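You operate a simulated robot arm through the tools that you are given. There is no shell and no other tool. Be economical: measure what you need, move in short steps, check, and stop when the job is done.

You run a simulated two-armed robot. Do the job below in one go: nothing can be reset, and whatever is moved stays where it is left.

TASK
Free the sticking filter rod and pack the line filter.
Fine: hold the filter with one hand. Draw the rod right up, push it home, then draw it up again so the bowl can dry. Stand the filter in the parts crate with the rod up. Pinch no finger; drop or topple nothing. Set down upright: line filter.

It is judged by the outcome, as a careful person would: the job done as asked, and still so three seconds after it is handed in. It fails if anything else is knocked over, pushed out of place, dropped, spilled or broken.

THE ROBOT
Two 7-joint arms with two-finger parallel grippers on one trunk, on a base that drives. Base frame: it is fixed to the floor where the robot stands at the start and does not move with it; the origin is under the middle of the robot, x ahead of it, y to its left, z up. Lengths are in cm, angles in rad, forces in N, time in s.
The left shoulder is at the start at [7, 13.3, 117.6], the right one opposite. With the tool pointing down near the work surface each hand reaches from about 10 to 64 cm from the robot's upright axis, wherever it stands, measured 20 degrees to its own side. Places, roughly: filter rod [50, -20, 90]; inside of the parts crate [50, 30, 80]; torch slide [75, -150, 75]. Payload 1.57 kg a hand.
Tool frame (each hand has its own): the origin (TCP) lies between the finger pads and is the grasp point; the fingertips stand 3 cm ahead of it; z points along the fingers, y is the line along which they close. The gripper opens to 8 cm. The fingers are 1.7 cm wide and 1.2 cm thick; the gripper's body (4 by 8.2 cm) begins 8 cm behind the TCP.
Orientation is told as [roll, pitch, yaw] about the base's x, y, z axes, in that order, counted from this pose: with the fingers straight down and closing along the base's y, the tool's x points along the base's -x, its y along +y and its z along -z.

THE INTERFACE
- The arms move only by the tool arm_command. It takes "left_targets", "right_targets" or both (then of equal length, played together; a hand with none holds still); each is a list that holds one entry, the list of rows, each a list of 6 numbers: the shift along the tool's x, y, z in units of 250 mm (1.0 is 250 mm), then the turn, a rotation vector about the tool's x, y, z in units of 180 degrees (1.0 is 180 degrees). In form: [[[x, y, z, wx, wy, wz], ...]]. A call has 1 to 8 rows; each row is the pose to reach, as a shift and turn from the pose commanded when the call began, along the tool's axes at that moment. "left_jaw" and "right_jaw" are, for a hand that has rows, the finger opening in m, from 0 to 0.08, set as the call begins (left out, the last holds). A call with a number of a shift or a turn outside -1 to 1 is refused whole. Rows are played at 5 a second. More than 5 cm and 0.15 rad between two rows, or a gripper value outside its range, and nothing of the call is played. Where a pose cannot be reached the arm comes as near as it can. A force on the tool above 40 N (or 10 N above the force at the start of the call, whichever is more), or a blocked arm, ends the call early, and 0.2 s more pass. Each finger travels about 15.3 cm/s and halts on what it meets, pressing with about 26 N; the grip force reading is that of the motor and also rises with nothing between the fingers. The clock runs only during rows and for 0.2 s after the last one: add rows that repeat a pose to give the fingers time. It gives the time, the measured TCP pose, the force on the tool (base axes), the opening and the grip force at its end, in the units of the frame above (readings bear some noise), with the torque about the TCP (base axes, N m) and any sound that the robot's microphone picked up.
- Cameras (640 x 400 px; columns grow to the right, rows downward): "scene" is now at [13.08, -1.52, 139.79]; the picture's right is [-0.15, -0.99, 0.00], its down [-0.73, 0.11, -0.68] and it looks along [0.67, -0.10, -0.74] (base axes); focal length 270 px, centre (320, 200). "left" rides on the left gripper at [7.2, 0.7, -12.2] in its tool frame; the picture's right is [-0.09, 1.00, 0.00], its down [-0.84, -0.08, -0.54] and it looks along [-0.54, -0.05, 0.84] (tool axes); focal length 238 px, centre (320, 200). "right" rides on the right gripper at [7.2, -0.7, -12.2] in its tool frame; the picture's right is [0.09, 1.00, 0.00], its down [-0.84, 0.08, -0.54] and it looks along [-0.54, 0.05, 0.84] (tool axes); focal length 238 px, centre (320, 200). There is no depth. A picture from a camera that has moved, and an enlarged one, comes with that camera's place and axes in the base frame and with its lens. The place of the scene camera against the robot may be out by one fixed shift of up to 1.8 cm in any direction.
- capture(camera): a new picture of that camera. It takes no simulated time.
- lift_body(by): slides the trunk up (or, below 0, down) by that many cm; the arms and the scene camera ride with it, the base frame stays. It gives what a move gives, with no picture.
- steer(legs): drives the robot by 1 to 6 legs, each [ahead, left, turn to the left] in cm, cm and rad, along the robot's own axes; the way and the turn of a leg run together, so that a leg with both is an arc; at most 150 cm and 3.142 rad a leg. The arms and the cameras ride along, it lands a little off, and it stops where it bumps. It gives what a move gives.
- turn_head(pan, tilt): turns the head with the scene camera to pan (to the left, within 1.501 rad either way) and tilt (down, from -0.506 to 1.204), counted from straight ahead of the robot. It gives what a move gives.
- close_up(camera, box): a new picture of the part [left, top, right, bottom] of that camera's present view, enlarged. It takes no simulated time.
- sign_off(): hands the job in; it is judged then, once.

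Work in short steps. Places have to be worked out from the pictures, the camera data and where the tool is seen: move nearer, look again, correct. Check each grasp and each placing, and mend what went wrong. You have 120 turns and 88 pictures in all, those below and enlarged ones among them. Open the grippers and draw the arms clear of the work before you hand the job in, unless the task says otherwise; then end with one line.

The tools are called after ">>>" as name(argument=value, ...) on one line, values as JSON. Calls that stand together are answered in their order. arm_command: Moves the arms, as the interface text tells. Its arguments: {"type":"object","properties":{"left_targets":{"type":"array","items":{"type":"array","items":{"type":"array","items":{"type":"number"}}}},"left_jaw":{"type":"number"},"right_targets":{"type":"array","items":{"type":"array","items":{"type":"array","items":{"type":"number"}}}},"right_jaw":{"type":"number"}},"required":[]} The other tools are called the same way: lift_body (by) slides the trunk up or down; steer (legs) drives the base; turn_head (pan, tilt) turns the head that bears the scene camera; capture (camera) takes a picture; close_up (camera, box) takes an enlarged picture of a part of a camera's view; sign_off () hands the job in.

At the start:

```text
time_s: 0.0
left_ee_pos: [47.14, 15.52, 111.96]
left_ee_rot: [0.0, -0.001, 0.004]
left_wrist_force: [0.3, 0.7, 0.3]
left_torque: [0.01, -0.01, 0.03]
left_opening: 7.98
left_finger_force: 0.0
right_ee_pos: [39.28, -21.74, 112.28]
right_ee_rot: [0.0, -0.001, -0.001]
right_wrist_force: [-0.5, -0.2, -0.3]
right_torque: [0.02, -0.01, 0.0]
right_opening: 8.03
right_finger_force: 0.1
trunk travel left (down, up): [-75.0, 19.0]
robot x, y, heading: [0.21, 0.22, -0.0]
head pan, tilt: [-0.155, 0.827]
```

scene: 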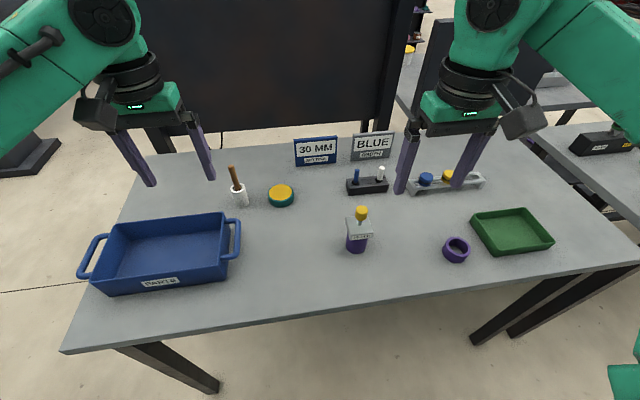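
right: 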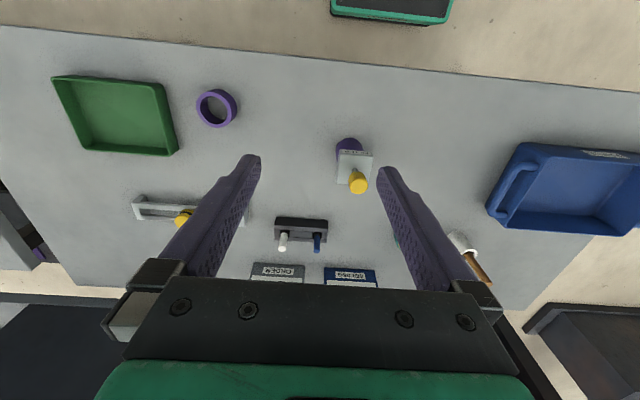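
left: 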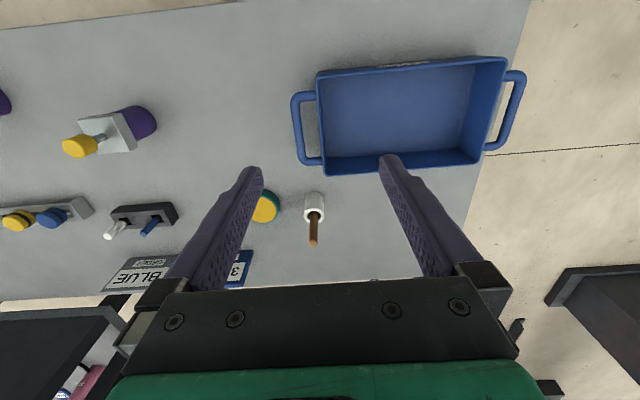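

The filter with its yellow-knobbed rod stands in the middle of the table; the blue crate is at left. I look closer at the filter and the crate.

>>> close_up(camera="scene", box=[310, 190, 406, 260])

>>> close_up(camera="right", box=[300, 110, 420, 210])

>>> close_up(camera="left", box=[40, 80, 200, 180])

```text
5.71 times, centred on (358, 225) of scene
camera zoom: at [13.08, -1.52, 139.79], right [-0.15, -0.99, 0.0], down [-0.73, 0.11, -0.68], along [0.67, -0.1, -0.74], focal length 1544 px, centre (103, 57)
```

zoom: 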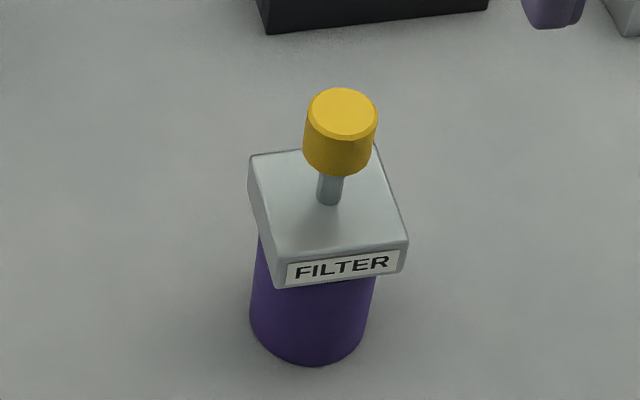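

```text
4.00 times, centred on (360, 160) of right
camera zoom: at [32.13, -22.56, 124.3], right [-0.09, 1.0, 0.0], down [0.84, 0.08, 0.54], along [0.54, 0.05, -0.84], focal length 953 px, centre (160, 360)
```

zoom: 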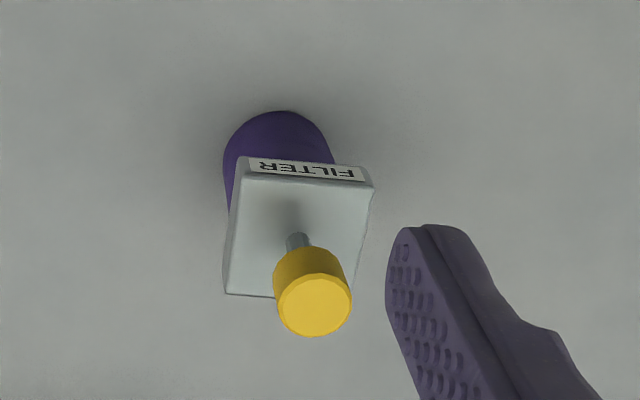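

```text
4.00 times, centred on (120, 130) of left
camera zoom: at [40.01, 15.99, 124.01], right [0.09, 1.0, 0.0], down [0.84, -0.08, 0.54], along [0.54, -0.05, -0.84], focal length 953 px, centre (1120, 480)
```

zoom: 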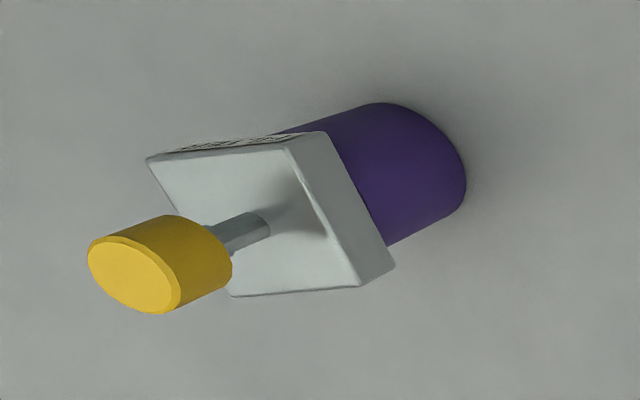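

The rod's knob top is near (48,-15.8,95.7), the cap is about 5 cm square and aligned with the base axes with its top near 90.3, and the bowl bottom is near 82. I plan to hold the cap with the left hand from the left side, tilted, and work the knob from above with the right hand. First I yaw the left hand.

>>> arm_command(left_targets=[[[0, 0, 0, 0, 0, 0.047], [0, 0, 0, 0, 0, 0.094], [0, 0, 0, 0, 0, 0.141], [0, 0, 0, 0, 0, 0.188], [0, 0, 0, 0, 0, 0.235], [0, 0, 0, 0, 0, 0.282], [0, 0, 0, 0, 0, 0.329], [0, 0, 0, 0, 0, 0.376]]])

```text
time_s: 1.8
left_ee_pos: [47.12, 15.53, 111.89]
left_ee_rot: [0.001, 0.0, -1.184]
left_wrist_force: [-0.2, 0.4, -0.5]
left_torque: [0.01, 0.03, 0.04]
left_opening: 8.0
left_finger_force: 0.1
right_ee_pos: [39.31, -21.78, 112.23]
right_ee_rot: [0.0, -0.001, 0.0]
right_wrist_force: [-0.4, 0.3, -0.1]
right_torque: [0.02, -0.02, -0.01]
right_opening: 8.0
right_finger_force: 0.1
trunk travel left (down, up): [-75.0, 19.0]
robot x, y, heading: [-0.16, 0.33, 0.0]
head pan, tilt: [-0.155, 0.827]
```

The yaw goes as planned. I finish the yaw and move the hand to the right, toward y≈3.

>>> arm_command(left_targets=[[[0, 0, 0, 0, 0, 0.041], [0, 0, 0, 0, 0, 0.082], [0, 0, 0, 0, 0, 0.123]]])

>>> arm_command(left_targets=[[[0, 0, 0, 0, -0.045, 0], [0, 0, 0, 0, -0.09, 0], [0, 0, 0, 0, -0.135, 0], [0, 0, 0, 0, -0.18, 0], [0, 0, 0, 0, -0.225, 0], [0, 0, 0, 0, -0.25, 0]]])

```text
time_s: 2.6
left_ee_pos: [47.15, 15.51, 111.96]
left_ee_rot: [0.001, 0.002, -1.569]
left_wrist_force: [0.2, 0.4, 0.2]
left_torque: [0.0, -0.01, 0.03]
left_opening: 8.01
left_finger_force: 0.1
right_ee_pos: [39.29, -21.89, 112.27]
right_ee_rot: [0.001, 0.0, -0.002]
right_wrist_force: [0.2, 0.8, 0.6]
right_torque: [-0.01, 0.01, 0.03]
right_opening: 8.03
right_finger_force: 0.0
trunk travel left (down, up): [-75.0, 19.0]
robot x, y, heading: [0.04, 0.25, 0.0]
head pan, tilt: [-0.155, 0.827]
```

```text
time_s: 4.0
left_ee_pos: [47.01, 15.47, 111.99]
left_ee_rot: [-0.002, -0.789, -1.566]
left_wrist_force: [-0.5, 0.5, 0.1]
left_torque: [0.01, 0.03, 0.0]
left_opening: 7.97
left_finger_force: 0.1
right_ee_pos: [39.24, -21.78, 112.32]
right_ee_rot: [0.0, 0.003, 0.0]
right_wrist_force: [0.6, -0.2, 0.3]
right_torque: [0.0, 0.02, -0.01]
right_opening: 7.99
right_finger_force: 0.1
trunk travel left (down, up): [-75.0, 19.0]
robot x, y, heading: [0.2, -0.08, -0.001]
head pan, tilt: [-0.155, 0.827]
```

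The tilted pose is reached. I move the left hand along to a pre-grasp spot at about (48,-4,101) and look.

>>> arm_command(left_targets=[[[-0.048, 0.008, 0.173, 0, 0, 0], [-0.096, 0.015, 0.346, 0, 0, 0], [-0.144, 0.023, 0.518, 0, 0, 0], [-0.192, 0.03, 0.691, 0, 0, 0], [-0.24, 0.038, 0.864, 0, 0, 0]]], left_jaw=0.08)

>>> capture(camera="left")

>>> capture(camera="scene")

```text
time_s: 5.2
left_ee_pos: [48.36, -4.23, 100.85]
left_ee_rot: [0.0, -0.785, -1.565]
left_wrist_force: [-0.4, -0.3, -0.9]
left_torque: [0.01, -0.01, 0.0]
left_opening: 7.99
left_finger_force: 0.0
right_ee_pos: [39.3, -22.11, 112.22]
right_ee_rot: [0.003, 0.001, 0.0]
right_wrist_force: [-0.4, 1.2, 0.5]
right_torque: [0.0, -0.03, -0.01]
right_opening: 8.01
right_finger_force: 0.0
trunk travel left (down, up): [-75.0, 19.0]
robot x, y, heading: [-0.31, -0.24, 0.001]
head pan, tilt: [-0.155, 0.827]
```

```text
81 pictures are left
camera left: at [48.94, 9.27, 104.27], right [1.0, -0.06, 0.06], down [-0.08, -0.21, 0.97], along [-0.05, -0.98, -0.21], focal length 238 px, centre (320, 200)
```

left: 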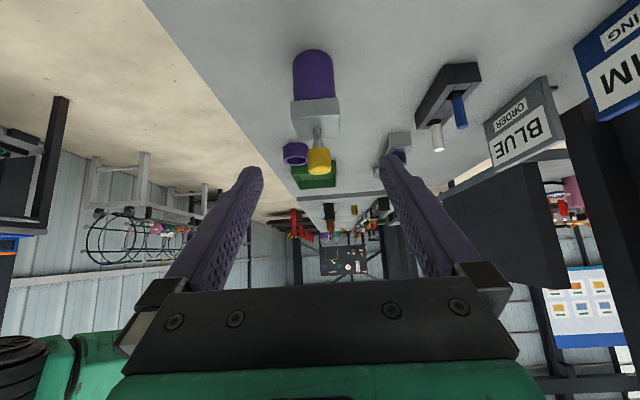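

```text
80 pictures are left
camera scene: at [13.12, -1.69, 139.79], right [-0.15, -0.99, 0.0], down [-0.73, 0.11, -0.68], along [0.67, -0.1, -0.74], focal length 270 px, centre (320, 200)
```

scene: 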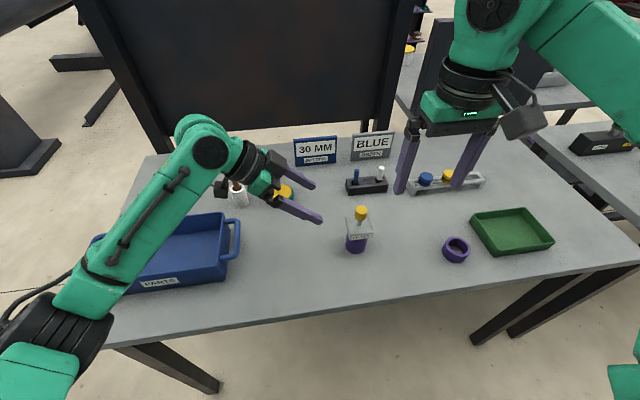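

The pose looks good and the filter sits centred between the fingers along x. I advance 9 cm along the tool axis and look again.

>>> arm_command(left_targets=[[[0, -0.004, 0.12, 0, 0, 0], [0, -0.008, 0.24, 0, 0, 0], [0, -0.01, 0.36, 0, 0, 0]]])

>>> capture(camera="left")

>>> capture(camera="scene")

```text
time_s: 6.0
left_ee_pos: [47.86, -10.64, 94.49]
left_ee_rot: [0.0, -0.785, -1.567]
left_wrist_force: [0.2, -0.3, 0.4]
left_torque: [-0.03, -0.02, 0.01]
left_opening: 7.99
left_finger_force: 0.0
right_ee_pos: [39.35, -21.84, 112.17]
right_ee_rot: [0.001, -0.001, -0.001]
right_wrist_force: [-0.1, -0.6, -0.2]
right_torque: [0.01, 0.02, 0.02]
right_opening: 7.99
right_finger_force: 0.0
trunk travel left (down, up): [-75.0, 19.0]
robot x, y, heading: [0.03, -0.22, -0.002]
head pan, tilt: [-0.155, 0.827]
```

```text
79 pictures are left
camera left: at [48.58, 2.96, 97.9], right [1.0, -0.06, 0.07], down [-0.08, -0.21, 0.97], along [-0.05, -0.98, -0.21], focal length 238 px, centre (320, 200)
```

left: 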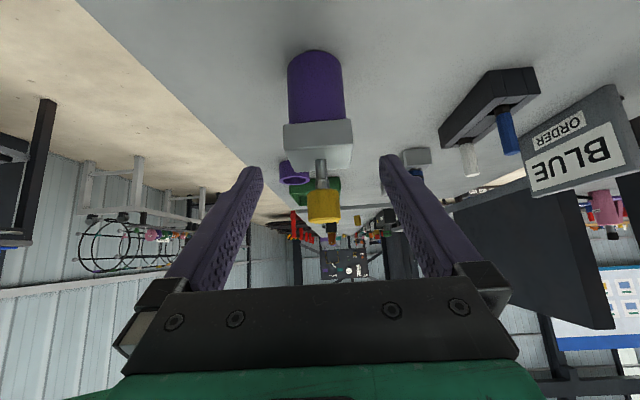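

```text
78 pictures are left
camera scene: at [13.08, -1.56, 139.79], right [-0.15, -0.99, 0.0], down [-0.73, 0.11, -0.68], along [0.67, -0.1, -0.74], focal length 270 px, centre (320, 200)
```

scene: 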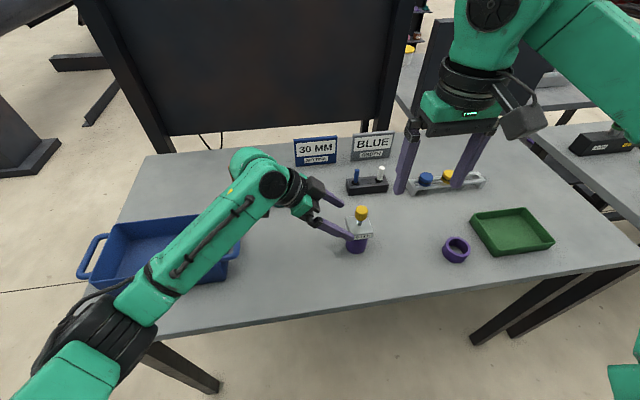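

Filter heights agree (cap 88.5–90.5), and the fingers are centred. I advance the last 7.2 cm so the pads straddle the cap.

>>> arm_command(left_targets=[[[0, 0, 0.1, 0, 0, 0], [0, 0, 0.2, 0, 0, 0], [0, 0, 0.288, 0, 0, 0]]])

>>> capture(camera="left")

>>> close_up(camera="scene", box=[280, 170, 420, 260])

>>> capture(camera="scene")

```text
time_s: 6.8
left_ee_pos: [47.99, -15.66, 89.59]
left_ee_rot: [0.002, -0.787, -1.566]
left_wrist_force: [-0.5, 1.1, 0.1]
left_torque: [-0.01, 0.01, 0.05]
left_opening: 8.0
left_finger_force: 0.1
right_ee_pos: [39.35, -21.9, 112.12]
right_ee_rot: [0.0, 0.001, 0.0]
right_wrist_force: [0.0, 0.2, -1.0]
right_torque: [0.03, 0.0, 0.02]
right_opening: 8.0
right_finger_force: 0.0
trunk travel left (down, up): [-75.0, 19.0]
robot x, y, heading: [0.29, -0.26, 0.0]
head pan, tilt: [-0.155, 0.827]
```

```text
77 pictures are left
camera left: at [48.62, -2.12, 92.95], right [1.0, -0.06, 0.06], down [-0.08, -0.21, 0.97], along [-0.05, -0.98, -0.21], focal length 238 px, centre (320, 200)
```

left: 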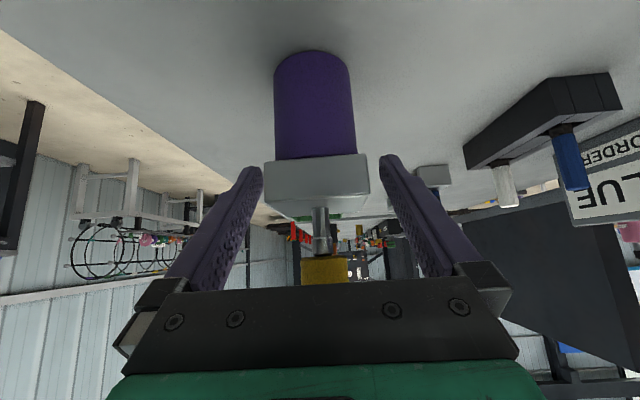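

```text
4.44 times, centred on (350, 215) of scene
camera zoom: at [13.08, -1.58, 139.79], right [-0.15, -0.99, 0.0], down [-0.73, 0.11, -0.68], along [0.67, -0.1, -0.74], focal length 1201 px, centre (187, 133)
```

zoom: 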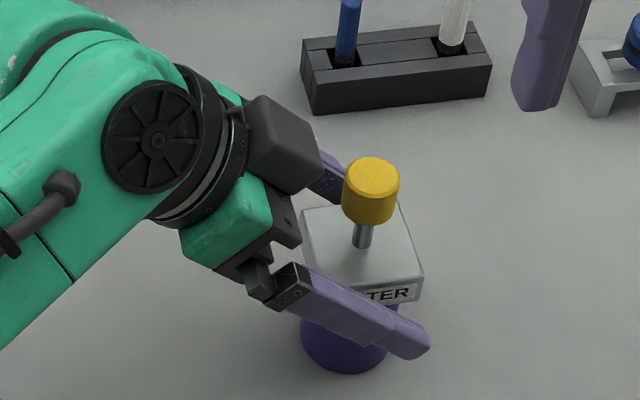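

```text
75 pictures are left
camera scene: at [13.08, -1.58, 139.79], right [-0.15, -0.99, 0.0], down [-0.73, 0.11, -0.68], along [0.67, -0.1, -0.74], focal length 270 px, centre (320, 200)
```

scene: 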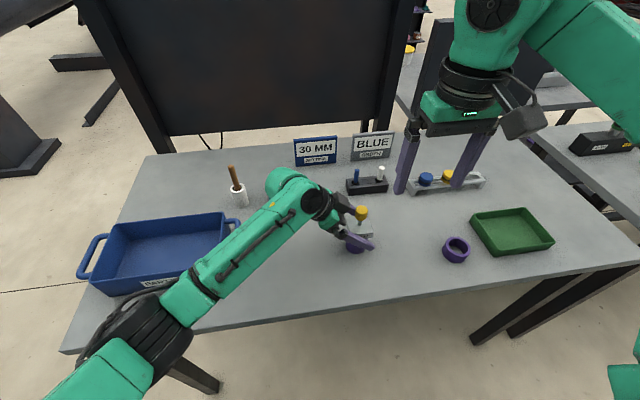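

The pads straddle the cap and the knob is clear of the fingers. I close the left hand, with time for the fingers.

>>> arm_command(left_targets=[[[0, 0, 0, 0, 0, 0], [0, 0, 0, 0, 0, 0], [0, 0, 0, 0, 0, 0], [0, 0, 0, 0, 0, 0]]], left_jaw=0.0)

>>> close_up(camera="scene", box=[280, 170, 420, 260])

>>> capture(camera="left")

```text
time_s: 7.8
left_ee_pos: [47.94, -15.68, 89.5]
left_ee_rot: [-0.002, -0.785, -1.566]
left_wrist_force: [-0.1, 0.6, -1.2]
left_torque: [-0.01, -0.01, 0.0]
left_opening: 5.17
left_finger_force: 25.8
right_ee_pos: [39.31, -21.9, 112.17]
right_ee_rot: [0.0, -0.001, 0.001]
right_wrist_force: [0.4, -0.3, 0.9]
right_torque: [-0.04, 0.0, 0.0]
right_opening: 7.99
right_finger_force: 0.0
trunk travel left (down, up): [-75.0, 19.0]
robot x, y, heading: [0.15, -0.07, 0.002]
head pan, tilt: [-0.155, 0.827]
```

```text
4.44 times, centred on (350, 215) of scene
camera zoom: at [13.1, -1.54, 139.79], right [-0.15, -0.99, 0.0], down [-0.73, 0.11, -0.68], along [0.67, -0.1, -0.74], focal length 1201 px, centre (187, 133)
```

zoom: 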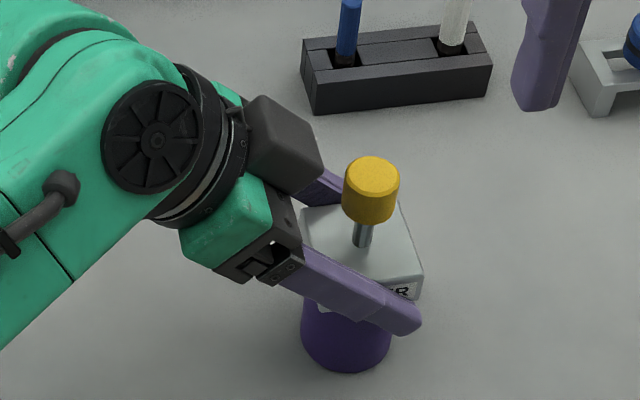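

```text
73 pictures are left
camera left: at [48.63, -2.1, 92.95], right [1.0, -0.06, 0.06], down [-0.08, -0.21, 0.97], along [-0.05, -0.98, -0.21], focal length 238 px, centre (320, 200)
```

left: 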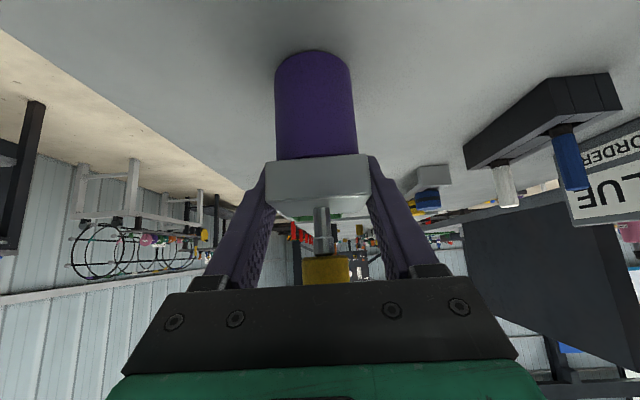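

The cap is firmly held (5.17 cm, 26 N) and nothing moved. I bring the right hand above the knob, jaw at 4 cm, and check the clearance to the left hand.

>>> arm_command(right_targets=[[[-0.115, 0.081, 0, 0, 0, 0], [-0.23, 0.162, 0, 0, 0, 0], [-0.344, 0.244, 0.04, 0, 0, 0], [-0.344, 0.244, 0.12, 0, 0, 0]]], right_jaw=0.042)

>>> capture(camera="right")

>>> capture(camera="scene")

```text
time_s: 8.8
left_ee_pos: [47.85, -15.79, 89.46]
left_ee_rot: [-0.002, -0.785, -1.565]
left_wrist_force: [0.3, -0.7, -0.4]
left_torque: [0.03, 0.02, 0.03]
left_opening: 5.17
left_finger_force: 25.9
right_ee_pos: [48.0, -15.77, 108.97]
right_ee_rot: [0.002, 0.0, 0.0]
right_wrist_force: [0.3, -0.5, 0.2]
right_torque: [0.02, 0.0, -0.02]
right_opening: 4.2
right_finger_force: 0.0
trunk travel left (down, up): [-75.0, 19.0]
robot x, y, heading: [0.16, -0.28, 0.0]
head pan, tilt: [-0.155, 0.827]
```

```text
72 pictures are left
camera right: at [40.84, -16.5, 121.21], right [-0.09, 1.0, 0.0], down [0.84, 0.08, 0.54], along [0.54, 0.05, -0.84], focal length 238 px, centre (320, 200)
```

right: 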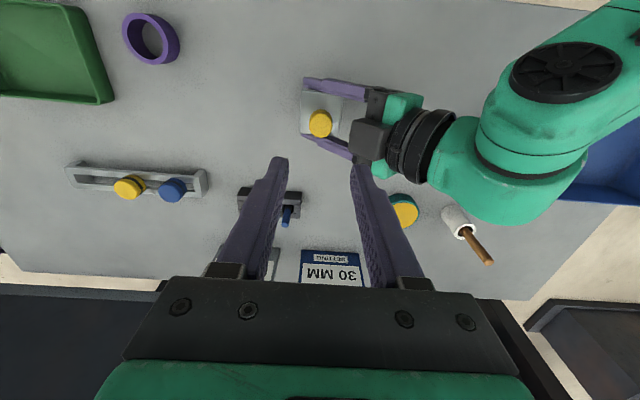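

```text
71 pictures are left
camera scene: at [13.08, -1.63, 139.79], right [-0.15, -0.99, 0.0], down [-0.73, 0.11, -0.68], along [0.67, -0.1, -0.74], focal length 270 px, centre (320, 200)
```

scene: 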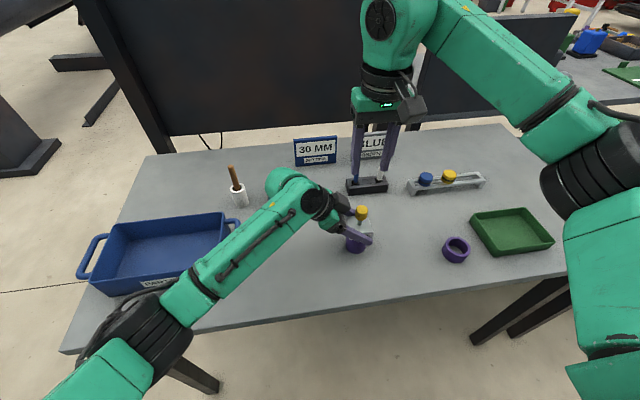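

A box on the left hand reaches to y≈-12.5 near the knob, so right fingers closing along y would be tight. I yaw the right hand 90° so that it closes along x, its camera to the right.

>>> arm_command(right_targets=[[[0, 0, 0, 0, 0, -0.047], [0, 0, 0, 0, 0, -0.094], [0, 0, 0, 0, 0, -0.141], [0, 0, 0, 0, 0, -0.188], [0, 0, 0, 0, 0, -0.235], [0, 0, 0, 0, 0, -0.282], [0, 0, 0, 0, 0, -0.329], [0, 0, 0, 0, 0, -0.376]]])

>>> arm_command(right_targets=[[[0, 0, 0, 0, 0, -0.041], [0, 0, 0, 0, 0, -0.082], [0, 0, 0, 0, 0, -0.124]]])

>>> capture(camera="right")

>>> capture(camera="scene")

```text
time_s: 10.6
left_ee_pos: [48.01, -15.46, 89.56]
left_ee_rot: [-0.002, -0.789, -1.567]
left_wrist_force: [0.5, 0.7, -0.1]
left_torque: [-0.01, 0.01, 0.0]
left_opening: 5.17
left_finger_force: 25.8
right_ee_pos: [38.27, -7.34, 104.36]
right_ee_rot: [-0.045, -0.021, 0.984]
right_wrist_force: [0.4, 0.9, -0.9]
right_torque: [-0.08, 0.04, 0.01]
right_opening: 4.18
right_finger_force: 0.0
right hand out of reach, approached as far as the arm can: row 4, 5, 6, 7, 8
trunk travel left (down, up): [-75.0, 19.0]
robot x, y, heading: [-0.02, -0.15, 0.001]
head pan, tilt: [-0.155, 0.827]
```

```text
time_s: 11.4
left_ee_pos: [47.88, -15.68, 89.51]
left_ee_rot: [-0.001, -0.783, -1.569]
left_wrist_force: [-0.9, -0.5, 0.2]
left_torque: [0.01, -0.04, -0.01]
left_opening: 5.18
left_finger_force: 26.3
right_ee_pos: [35.7, -4.79, 103.64]
right_ee_rot: [-0.167, -0.014, 1.155]
right_wrist_force: [0.5, 0.7, 0.2]
right_torque: [-0.03, -0.03, 0.03]
right_opening: 4.18
right_finger_force: 0.0
right hand out of reach, approached as far as the arm can: row 1, 2, 3
trunk travel left (down, up): [-75.0, 19.0]
robot x, y, heading: [-0.05, 0.46, 0.003]
head pan, tilt: [-0.155, 0.827]
```

```text
70 pictures are left
camera right: at [31.55, -10.99, 115.48], right [-0.93, 0.31, -0.17], down [0.18, 0.83, 0.53], along [0.3, 0.47, -0.83], focal length 238 px, centre (320, 200)
```

right: 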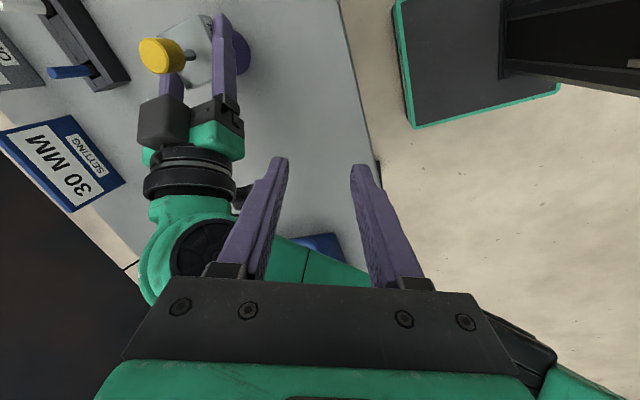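

```text
69 pictures are left
camera scene: at [12.97, -1.66, 139.8], right [-0.15, -0.99, 0.0], down [-0.73, 0.11, -0.68], along [0.67, -0.1, -0.74], focal length 270 px, centre (320, 200)
```

scene: 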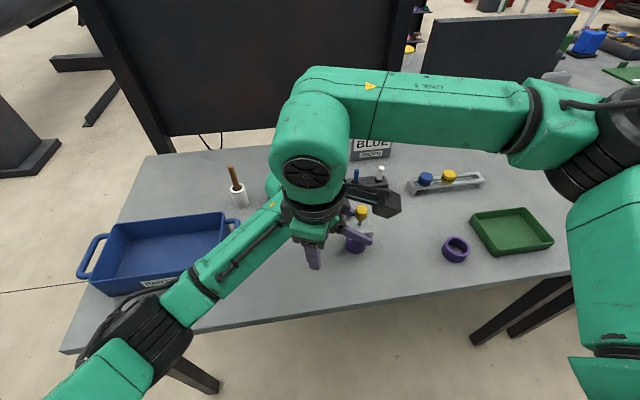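

The full yaw is out of reach there and the right hand came in toward the left arm without touching. I turn it back the way it came.

>>> arm_command(right_targets=[[[0, 0, 0, 0, 0, 0.047], [0, 0, 0, 0, 0, 0.094], [0, 0, 0, 0, 0, 0.141], [0, 0, 0, 0, 0, 0.188], [0, 0, 0, 0, 0, 0.235], [0, 0, 0, 0, 0, 0.282], [0, 0, 0, 0, 0, 0.329], [0, 0, 0, 0, 0, 0.376]]])

```text
time_s: 13.2
left_ee_pos: [48.04, -15.67, 89.53]
left_ee_rot: [-0.002, -0.786, -1.566]
left_wrist_force: [0.6, 0.7, 0.1]
left_torque: [-0.01, 0.01, 0.04]
left_opening: 5.17
left_finger_force: 26.5
right_ee_pos: [35.74, -4.62, 103.52]
right_ee_rot: [-0.053, -0.159, -0.027]
right_wrist_force: [0.9, 1.0, 0.1]
right_torque: [0.02, -0.02, 0.0]
right_opening: 4.21
right_finger_force: 0.0
trunk travel left (down, up): [-75.0, 19.0]
robot x, y, heading: [-0.28, -0.11, -0.0]
head pan, tilt: [-0.155, 0.827]
```

The hand now stands near (36,-5,103.5), slightly tilted. I raise it and level it first.

>>> arm_command(right_targets=[[[0, 0, -0.12, -0.005, 0.015, -0.003], [0, -0.05, -0.26, -0.01, 0.03, -0.006], [0, -0.15, -0.36, -0.017, 0.05, -0.009], [0, -0.3, -0.36, -0.017, 0.05, -0.009], [0, -0.45, -0.36, -0.017, 0.05, -0.009]]])

```text
time_s: 14.4
left_ee_pos: [47.96, -15.76, 89.63]
left_ee_rot: [-0.001, -0.785, -1.567]
left_wrist_force: [-0.6, -0.8, 0.7]
left_torque: [0.03, 0.0, 0.0]
left_opening: 5.15
left_finger_force: 26.0
right_ee_pos: [33.95, -15.45, 113.08]
right_ee_rot: [0.003, -0.001, 0.002]
right_wrist_force: [-0.1, 0.1, -0.3]
right_torque: [-0.01, -0.01, 0.0]
right_opening: 4.2
right_finger_force: 0.0
trunk travel left (down, up): [-75.0, 19.0]
robot x, y, heading: [-0.13, 0.07, -0.002]
head pan, tilt: [-0.155, 0.827]
```

The right hand is clear and level. I regrip with the left hand at a shallower 30° tilt so its box stays away from the knob: open, tilt about the grasp point.

>>> arm_command(left_targets=[[[0, 0, 0, 0, 0, 0], [0, 0, 0, 0, 0, 0], [0, 0, 0, 0, -0.03, 0], [0, 0, 0, 0, -0.06, 0], [0, 0, 0, 0, -0.085, 0]]], left_jaw=0.08)

>>> capture(camera="left")

>>> capture(camera="scene")

```text
time_s: 15.6
left_ee_pos: [48.11, -15.5, 89.52]
left_ee_rot: [0.001, -1.054, -1.566]
left_wrist_force: [-1.1, -0.7, 0.4]
left_torque: [-0.02, -0.01, 0.0]
left_opening: 8.0
left_finger_force: 0.0
right_ee_pos: [33.96, -15.25, 113.07]
right_ee_rot: [0.001, -0.001, 0.004]
right_wrist_force: [1.2, 0.0, -0.4]
right_torque: [0.0, 0.03, -0.01]
right_opening: 4.2
right_finger_force: 0.1
trunk travel left (down, up): [-75.0, 19.0]
robot x, y, heading: [0.06, -0.22, 0.003]
head pan, tilt: [-0.155, 0.827]
```

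```text
68 pictures are left
camera left: at [48.66, -1.55, 89.11], right [1.0, -0.04, 0.08], down [-0.08, 0.06, 1.0], along [-0.05, -1.0, 0.05], focal length 238 px, centre (320, 200)
```

left: 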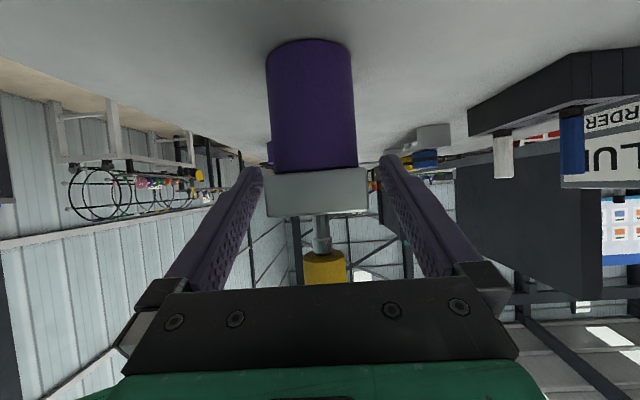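

```text
67 pictures are left
camera scene: at [13.08, -1.52, 139.79], right [-0.15, -0.99, 0.0], down [-0.73, 0.11, -0.68], along [0.67, -0.1, -0.74], focal length 270 px, centre (320, 200)
```

scene: 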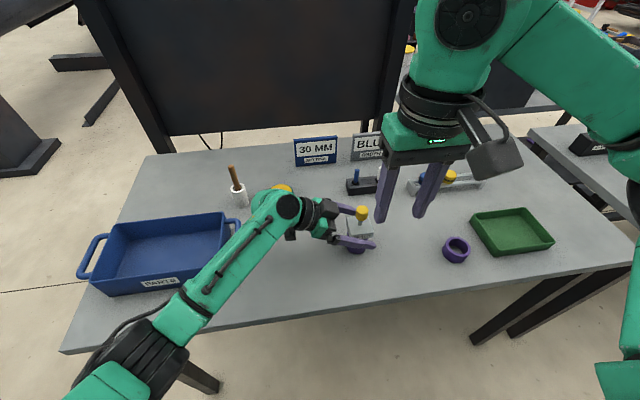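

The filter stands where it was and the left hand is flatter now. I close on the cap again.

>>> arm_command(left_targets=[[[0, 0, 0, 0, 0, 0], [0, 0, 0, 0, 0, 0], [0, 0, 0, 0, 0, 0], [0, 0, 0, 0, 0, 0]]], left_jaw=0.0)

>>> arm_command(right_targets=[[[-0.14, 0, 0, 0, 0, 0], [-0.28, 0, 0, 0, 0, 0], [-0.42, -0.01, 0, 0, 0, 0], [-0.554, -0.02, 0.02, 0, 0, 0], [-0.554, -0.02, 0.18, 0, 0, 0]]], right_jaw=0.045)

>>> capture(camera="right")

>>> close_up(camera="scene", box=[280, 130, 440, 260])

```text
time_s: 16.6
left_ee_pos: [47.96, -15.54, 89.37]
left_ee_rot: [0.001, -1.054, -1.563]
left_wrist_force: [0.6, 0.3, 0.3]
left_torque: [-0.01, -0.13, 0.04]
left_opening: 5.18
left_finger_force: 26.0
right_ee_pos: [33.94, -15.29, 112.97]
right_ee_rot: [0.003, -0.001, 0.003]
right_wrist_force: [0.0, 0.4, -0.5]
right_torque: [-0.02, 0.0, -0.02]
right_opening: 4.22
right_finger_force: 0.0
trunk travel left (down, up): [-75.0, 19.0]
robot x, y, heading: [0.31, -0.03, 0.002]
head pan, tilt: [-0.155, 0.827]
```

```text
time_s: 17.8
left_ee_pos: [47.99, -15.6, 89.41]
left_ee_rot: [0.0, -1.053, -1.567]
left_wrist_force: [0.0, -0.4, 0.8]
left_torque: [-0.03, -0.07, 0.03]
left_opening: 5.15
left_finger_force: 26.2
right_ee_pos: [47.73, -15.91, 108.5]
right_ee_rot: [-0.001, -0.001, 0.002]
right_wrist_force: [0.2, 0.5, -0.4]
right_torque: [-0.07, -0.03, 0.03]
right_opening: 4.5
right_finger_force: 0.0
trunk travel left (down, up): [-75.0, 19.0]
robot x, y, heading: [-0.21, 0.37, -0.002]
head pan, tilt: [-0.155, 0.827]
```

```text
66 pictures are left
camera right: at [40.6, -16.58, 120.61], right [-0.09, 1.0, 0.0], down [0.84, 0.08, 0.54], along [0.54, 0.05, -0.84], focal length 238 px, centre (320, 200)
```

right: 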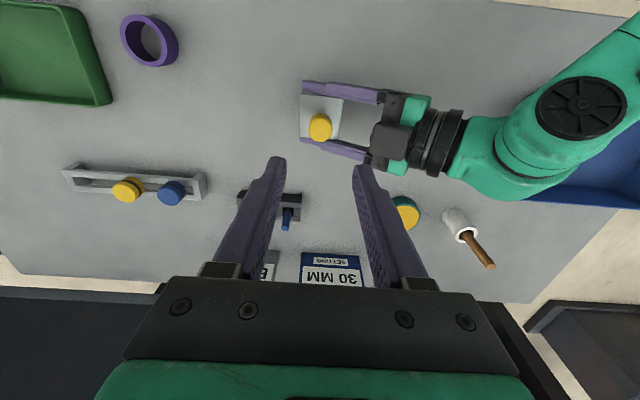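

```text
3.08 times, centred on (360, 195) of scene
camera zoom: at [13.06, -1.6, 139.8], right [-0.15, -0.99, 0.0], down [-0.73, 0.11, -0.68], along [0.67, -0.1, -0.74], focal length 832 px, centre (197, 215)
```

zoom: 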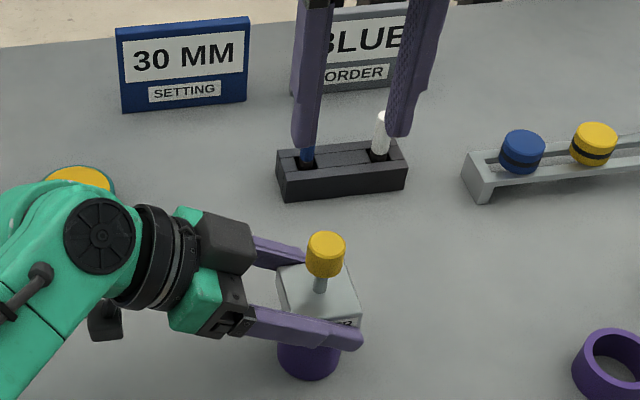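

Clearance is good and the knob is centred under the right hand. I descend so that the tips cover only the upper ~2 cm of the knob, then check.

>>> arm_command(right_targets=[[[0, 0, 0.12, 0, 0, 0], [0, 0, 0.24, 0, 0, 0], [0, 0, 0.36, 0, 0, 0], [0, 0, 0.468, 0, 0, 0]]])

>>> close_up(camera="scene", box=[300, 170, 420, 260])

>>> close_up(camera="left", box=[240, 120, 400, 300])

```text
time_s: 18.8
left_ee_pos: [48.02, -15.67, 89.49]
left_ee_rot: [0.001, -1.053, -1.566]
left_wrist_force: [1.1, -0.4, 0.4]
left_torque: [-0.01, -0.05, 0.03]
left_opening: 5.17
left_finger_force: 25.7
right_ee_pos: [47.88, -15.95, 96.8]
right_ee_rot: [0.0, 0.0, 0.001]
right_wrist_force: [0.9, -0.5, 0.4]
right_torque: [-0.03, 0.01, -0.01]
right_opening: 4.5
right_finger_force: 0.1
trunk travel left (down, up): [-75.0, 19.0]
robot x, y, heading: [-0.07, -0.05, 0.003]
head pan, tilt: [-0.155, 0.827]
```

```text
4.44 times, centred on (360, 215) of scene
camera zoom: at [13.07, -1.52, 139.8], right [-0.15, -0.99, 0.0], down [-0.73, 0.11, -0.68], along [0.67, -0.1, -0.74], focal length 1201 px, centre (142, 133)
```

zoom: 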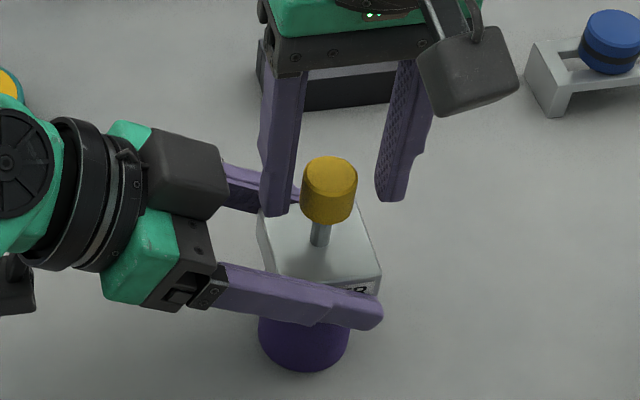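

```text
2.22 times, centred on (320, 210) of left
camera zoom: at [48.64, -1.57, 89.13], right [1.0, -0.04, 0.08], down [-0.08, 0.06, 1.0], along [-0.05, -1.0, 0.05], focal length 530 px, centre (320, 178)
```

zoom: 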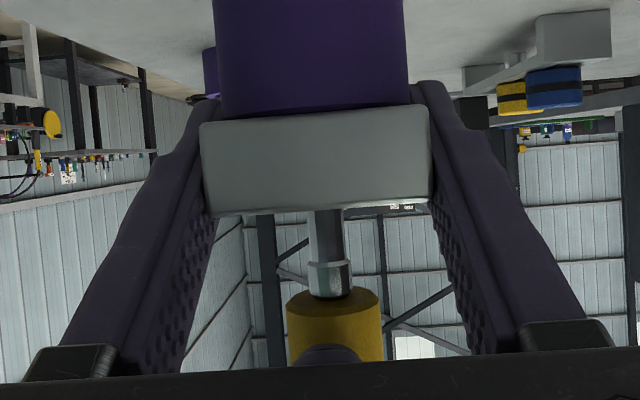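

The fingers flank the knob's upper part with free space to the left hand. I close the right hand on the knob.

>>> arm_command(right_targets=[[[0, 0, 0, 0, 0, 0], [0, 0, 0, 0, 0, 0], [0, 0, 0, 0, 0, 0], [0, 0, 0, 0, 0, 0]]], right_jaw=0.0)

>>> close_up(camera="scene", box=[300, 170, 420, 260])

```text
time_s: 19.8
left_ee_pos: [48.06, -15.62, 89.45]
left_ee_rot: [-0.001, -1.054, -1.567]
left_wrist_force: [1.0, -13.2, -0.7]
left_torque: [0.34, 0.02, 0.0]
left_opening: 5.2
left_finger_force: 25.7
right_ee_pos: [47.86, -15.82, 96.7]
right_ee_rot: [0.002, 0.0, 0.002]
right_wrist_force: [-1.5, 13.1, -0.6]
right_torque: [0.62, 0.09, -0.01]
right_opening: 2.42
right_finger_force: 25.7
trunk travel left (down, up): [-75.0, 19.0]
robot x, y, heading: [0.5, 0.02, 0.002]
head pan, tilt: [-0.155, 0.827]
```

```text
4.44 times, centred on (360, 215) of scene
camera zoom: at [13.1, -1.53, 139.79], right [-0.15, -0.99, 0.0], down [-0.73, 0.11, -0.68], along [0.67, -0.1, -0.74], focal length 1201 px, centre (142, 133)
```

zoom: 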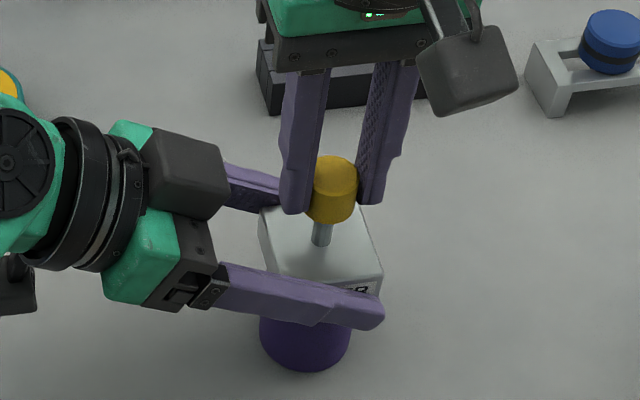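

The knob is gripped, but there is 13 N of side load along y from mis-centring. I ease the right hand +y by small steps.

>>> arm_command(right_targets=[[[0, 0.004, 0, 0, 0, 0], [0, 0.006, 0, 0, 0, 0]]])

```text
time_s: 20.4
left_ee_pos: [47.98, -15.66, 89.56]
left_ee_rot: [0.0, -1.052, -1.567]
left_wrist_force: [0.2, -10.9, 0.5]
left_torque: [0.0, -0.22, 0.07]
left_opening: 5.17
left_finger_force: 25.9
right_ee_pos: [47.86, -15.78, 96.74]
right_ee_rot: [-0.002, -0.002, 0.0]
right_wrist_force: [0.9, 9.8, 4.3]
right_torque: [0.52, 0.09, 0.01]
right_opening: 2.4
right_finger_force: 26.0
trunk travel left (down, up): [-75.0, 19.0]
robot x, y, heading: [-0.49, 0.19, 0.001]
head pan, tilt: [-0.155, 0.827]
```

The side force falls slowly; I ease a further 0.3 cm.

>>> arm_command(right_targets=[[[0, 0.006, 0, 0, 0, 0], [0, 0.012, 0, 0, 0, 0], [0, 0.012, 0, 0, 0, 0]]])

```text
time_s: 21.2
left_ee_pos: [48.04, -15.56, 89.51]
left_ee_rot: [0.0, -1.05, -1.566]
left_wrist_force: [-8.9, 12.7, 5.6]
left_torque: [-0.63, 0.03, -0.04]
left_opening: 5.18
left_finger_force: 26.0
right_ee_pos: [47.88, -15.65, 96.59]
right_ee_rot: [-0.003, -0.001, -0.003]
right_wrist_force: [7.8, -13.8, -0.3]
right_torque: [-0.28, -0.63, 0.03]
right_opening: 2.45
right_finger_force: 26.4
trunk travel left (down, up): [-75.0, 19.0]
robot x, y, heading: [-0.18, 0.55, -0.0]
head pan, tilt: [-0.155, 0.827]
```

Overshot: I go back about 0.15 cm in y and shift a hair in +x.

>>> arm_command(right_targets=[[[-0.002, -0.006, 0, 0, 0, 0], [-0.002, -0.006, 0, 0, 0, 0]]])

```text
time_s: 21.8
left_ee_pos: [47.93, -15.54, 89.4]
left_ee_rot: [0.002, -1.053, -1.567]
left_wrist_force: [-7.2, 14.3, 5.5]
left_torque: [-0.11, 0.12, -0.04]
left_opening: 5.18
left_finger_force: 25.8
right_ee_pos: [47.85, -15.6, 96.78]
right_ee_rot: [-0.001, 0.001, 0.0]
right_wrist_force: [6.2, -12.6, -1.0]
right_torque: [-0.6, -0.43, 0.0]
right_opening: 2.44
right_finger_force: 26.2
trunk travel left (down, up): [-75.0, 19.0]
robot x, y, heading: [0.27, -0.0, 0.004]
head pan, tilt: [-0.155, 0.827]
```

The residual side load is modest. I begin drawing the rod up slowly, 1.5 cm, and watch both forces.

>>> arm_command(right_targets=[[[-0.002, -0.004, -0.015, 0, 0, 0], [-0.002, -0.004, -0.03, 0, 0, 0], [-0.002, -0.004, -0.045, 0, 0, 0], [-0.002, -0.004, -0.06, 0, 0, 0]]])

>>> close_up(camera="scene", box=[300, 170, 420, 260])

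>>> close_up(camera="left", box=[220, 30, 420, 300])

```text
time_s: 22.8
left_ee_pos: [47.99, -15.63, 89.39]
left_ee_rot: [-0.001, -1.052, -1.568]
left_wrist_force: [-0.7, 5.9, 2.1]
left_torque: [-0.02, -0.3, 0.04]
left_opening: 5.17
left_finger_force: 26.0
right_ee_pos: [47.82, -15.67, 98.22]
right_ee_rot: [0.0, 0.001, 0.002]
right_wrist_force: [0.7, -4.7, -0.7]
right_torque: [-0.45, 0.21, -0.05]
right_opening: 2.44
right_finger_force: 26.0
trunk travel left (down, up): [-75.0, 19.0]
robot x, y, heading: [0.21, 0.14, -0.002]
head pan, tilt: [-0.155, 0.827]
```

```text
4.44 times, centred on (360, 215) of scene
camera zoom: at [13.1, -1.53, 139.79], right [-0.15, -0.99, 0.0], down [-0.73, 0.11, -0.68], along [0.67, -0.1, -0.74], focal length 1201 px, centre (142, 133)
```

zoom: 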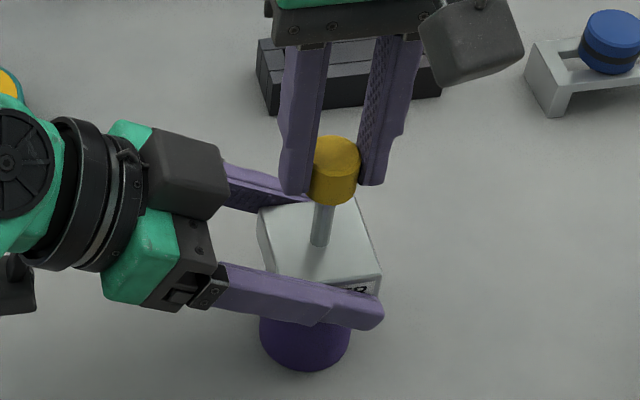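

```text
1.48 times, centred on (320, 165) of left
camera zoom: at [48.66, -1.6, 89.12], right [1.0, -0.04, 0.08], down [-0.08, 0.06, 1.0], along [-0.05, -1.0, 0.05], focal length 353 px, centre (320, 252)
```

zoom: 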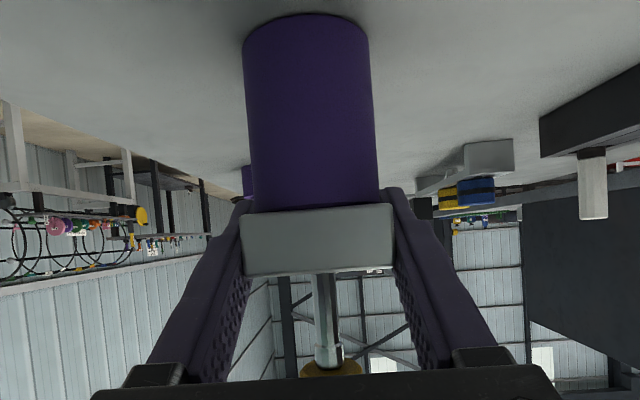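

The rod comes up while the filter stays put. I go on drawing until the stop is felt.

>>> arm_command(right_targets=[[[0, 0, -0.02, 0, 0, 0], [0, 0, -0.04, 0, 0, 0], [0, 0, -0.06, 0, 0, 0], [0, 0, -0.08, 0, 0, 0]]])

>>> close_up(camera="scene", box=[300, 160, 420, 260])

```text
time_s: 23.8
left_ee_pos: [48.02, -15.79, 89.8]
left_ee_rot: [0.005, -1.057, -1.571]
left_wrist_force: [-0.1, 0.2, 18.1]
left_torque: [0.2, -0.1, -0.01]
left_opening: 5.16
left_finger_force: 26.1
right_ee_pos: [47.82, -15.72, 100.1]
right_ee_rot: [0.001, 0.0, 0.001]
right_wrist_force: [0.7, 0.0, -19.3]
right_torque: [-0.25, 0.07, -0.04]
right_opening: 2.47
right_finger_force: 25.9
trunk travel left (down, up): [-75.0, 19.0]
robot x, y, heading: [0.24, 0.44, 0.0]
head pan, tilt: [-0.155, 0.827]
```

```text
4.00 times, centred on (360, 210) of scene
camera zoom: at [13.1, -1.53, 139.79], right [-0.15, -0.99, 0.0], down [-0.73, 0.11, -0.68], along [0.67, -0.1, -0.74], focal length 1081 px, centre (160, 160)
```

zoom: 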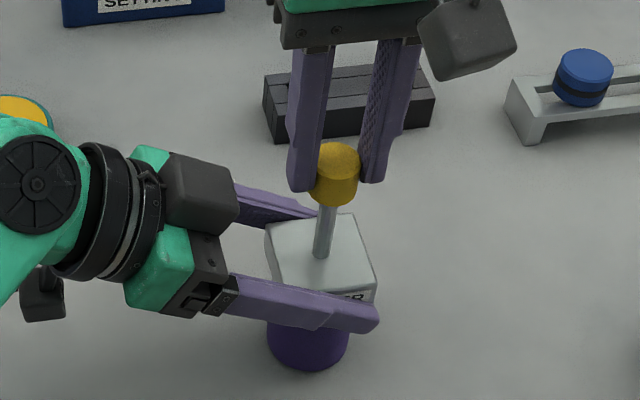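

About 3 cm of travel, then 19 N of resistance: either the top stop or the sticking place. I pull a little further to find out.

>>> arm_command(right_targets=[[[0, 0, -0.006, 0, 0, 0], [0, 0, -0.012, 0, 0, 0], [0, 0, -0.018, 0, 0, 0], [0, 0, -0.018, 0, 0, 0]]])

>>> close_up(camera="left", box=[220, 30, 420, 300])

>>> close_up(camera="scene", box=[300, 160, 420, 260])

```text
time_s: 24.8
left_ee_pos: [47.98, -15.7, 89.46]
left_ee_rot: [-0.001, -1.056, -1.566]
left_wrist_force: [1.7, -2.9, 17.1]
left_torque: [0.36, 0.03, -0.03]
left_opening: 5.15
left_finger_force: 25.5
right_ee_pos: [47.81, -15.75, 100.65]
right_ee_rot: [0.0, -0.001, 0.001]
right_wrist_force: [-1.4, 2.8, -18.7]
right_torque: [-0.02, 0.19, 0.02]
right_opening: 2.43
right_finger_force: 26.0
trunk travel left (down, up): [-75.0, 19.0]
robot x, y, heading: [0.16, -0.09, 0.001]
head pan, tilt: [-0.155, 0.827]
```

```text
1.48 times, centred on (320, 165) of left
camera zoom: at [48.67, -1.6, 89.13], right [1.0, -0.04, 0.08], down [-0.08, 0.06, 1.0], along [-0.05, -1.0, 0.05], focal length 353 px, centre (320, 252)
```

zoom: 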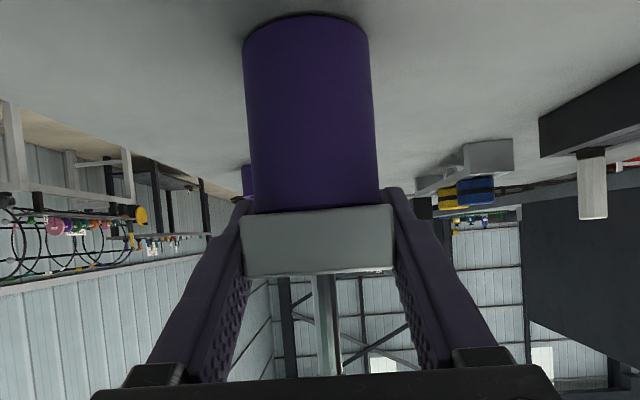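

```text
4.00 times, centred on (360, 210) of scene
camera zoom: at [13.11, -1.53, 139.79], right [-0.15, -0.99, 0.0], down [-0.73, 0.11, -0.68], along [0.67, -0.1, -0.74], focal length 1081 px, centre (160, 160)
```

zoom: 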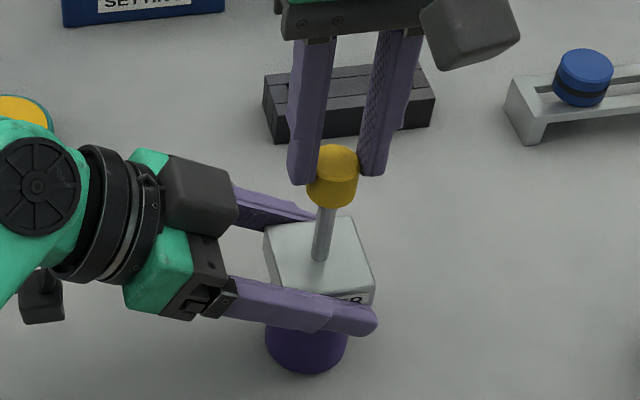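

The pads slipped on the knob at about 18 N while it stayed put, about 3 cm above its start — this looks like the top stop. Now I push the rod back down step by step with the same grip, tips well above the knob's underside.

>>> arm_command(right_targets=[[[0, 0, 0.02, 0, 0, 0], [0, 0, 0.04, 0, 0, 0], [0, 0, 0.06, 0, 0, 0], [0, 0, 0.08, 0, 0, 0], [0, 0, 0.1, 0, 0, 0], [0, 0, 0.12, 0, 0, 0]]])

>>> close_up(camera="scene", box=[300, 160, 420, 260])

>>> close_up(camera="left", box=[220, 30, 420, 300])

```text
time_s: 26.2
left_ee_pos: [48.01, -15.53, 89.34]
left_ee_rot: [-0.002, -1.053, -1.564]
left_wrist_force: [7.9, -4.5, -0.1]
left_torque: [0.56, 0.25, -0.02]
left_opening: 5.16
left_finger_force: 26.4
right_ee_pos: [47.86, -15.58, 97.67]
right_ee_rot: [-0.001, -0.001, 0.0]
right_wrist_force: [-7.0, 4.9, 2.1]
right_torque: [0.08, 0.15, 0.04]
right_opening: 2.45
right_finger_force: 25.4
trunk travel left (down, up): [-75.0, 19.0]
robot x, y, heading: [0.21, -0.04, -0.002]
head pan, tilt: [-0.155, 0.827]
```

```text
4.00 times, centred on (360, 210) of scene
camera zoom: at [13.04, -1.47, 139.79], right [-0.15, -0.99, 0.0], down [-0.73, 0.11, -0.68], along [0.67, -0.1, -0.74], focal length 1081 px, centre (160, 160)
```

zoom: 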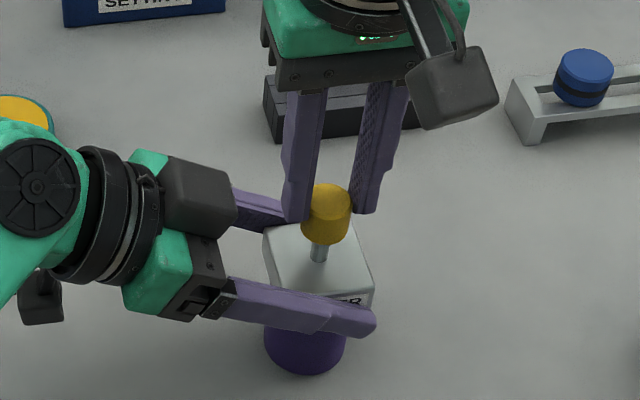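

```text
1.48 times, centred on (320, 165) of left
camera zoom: at [48.62, -1.5, 89.09], right [1.0, -0.04, 0.08], down [-0.08, 0.06, 1.0], along [-0.05, -1.0, 0.05], focal length 353 px, centre (320, 252)
```

zoom: 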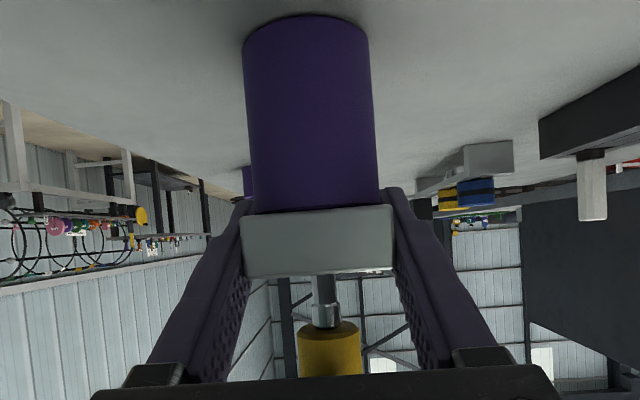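

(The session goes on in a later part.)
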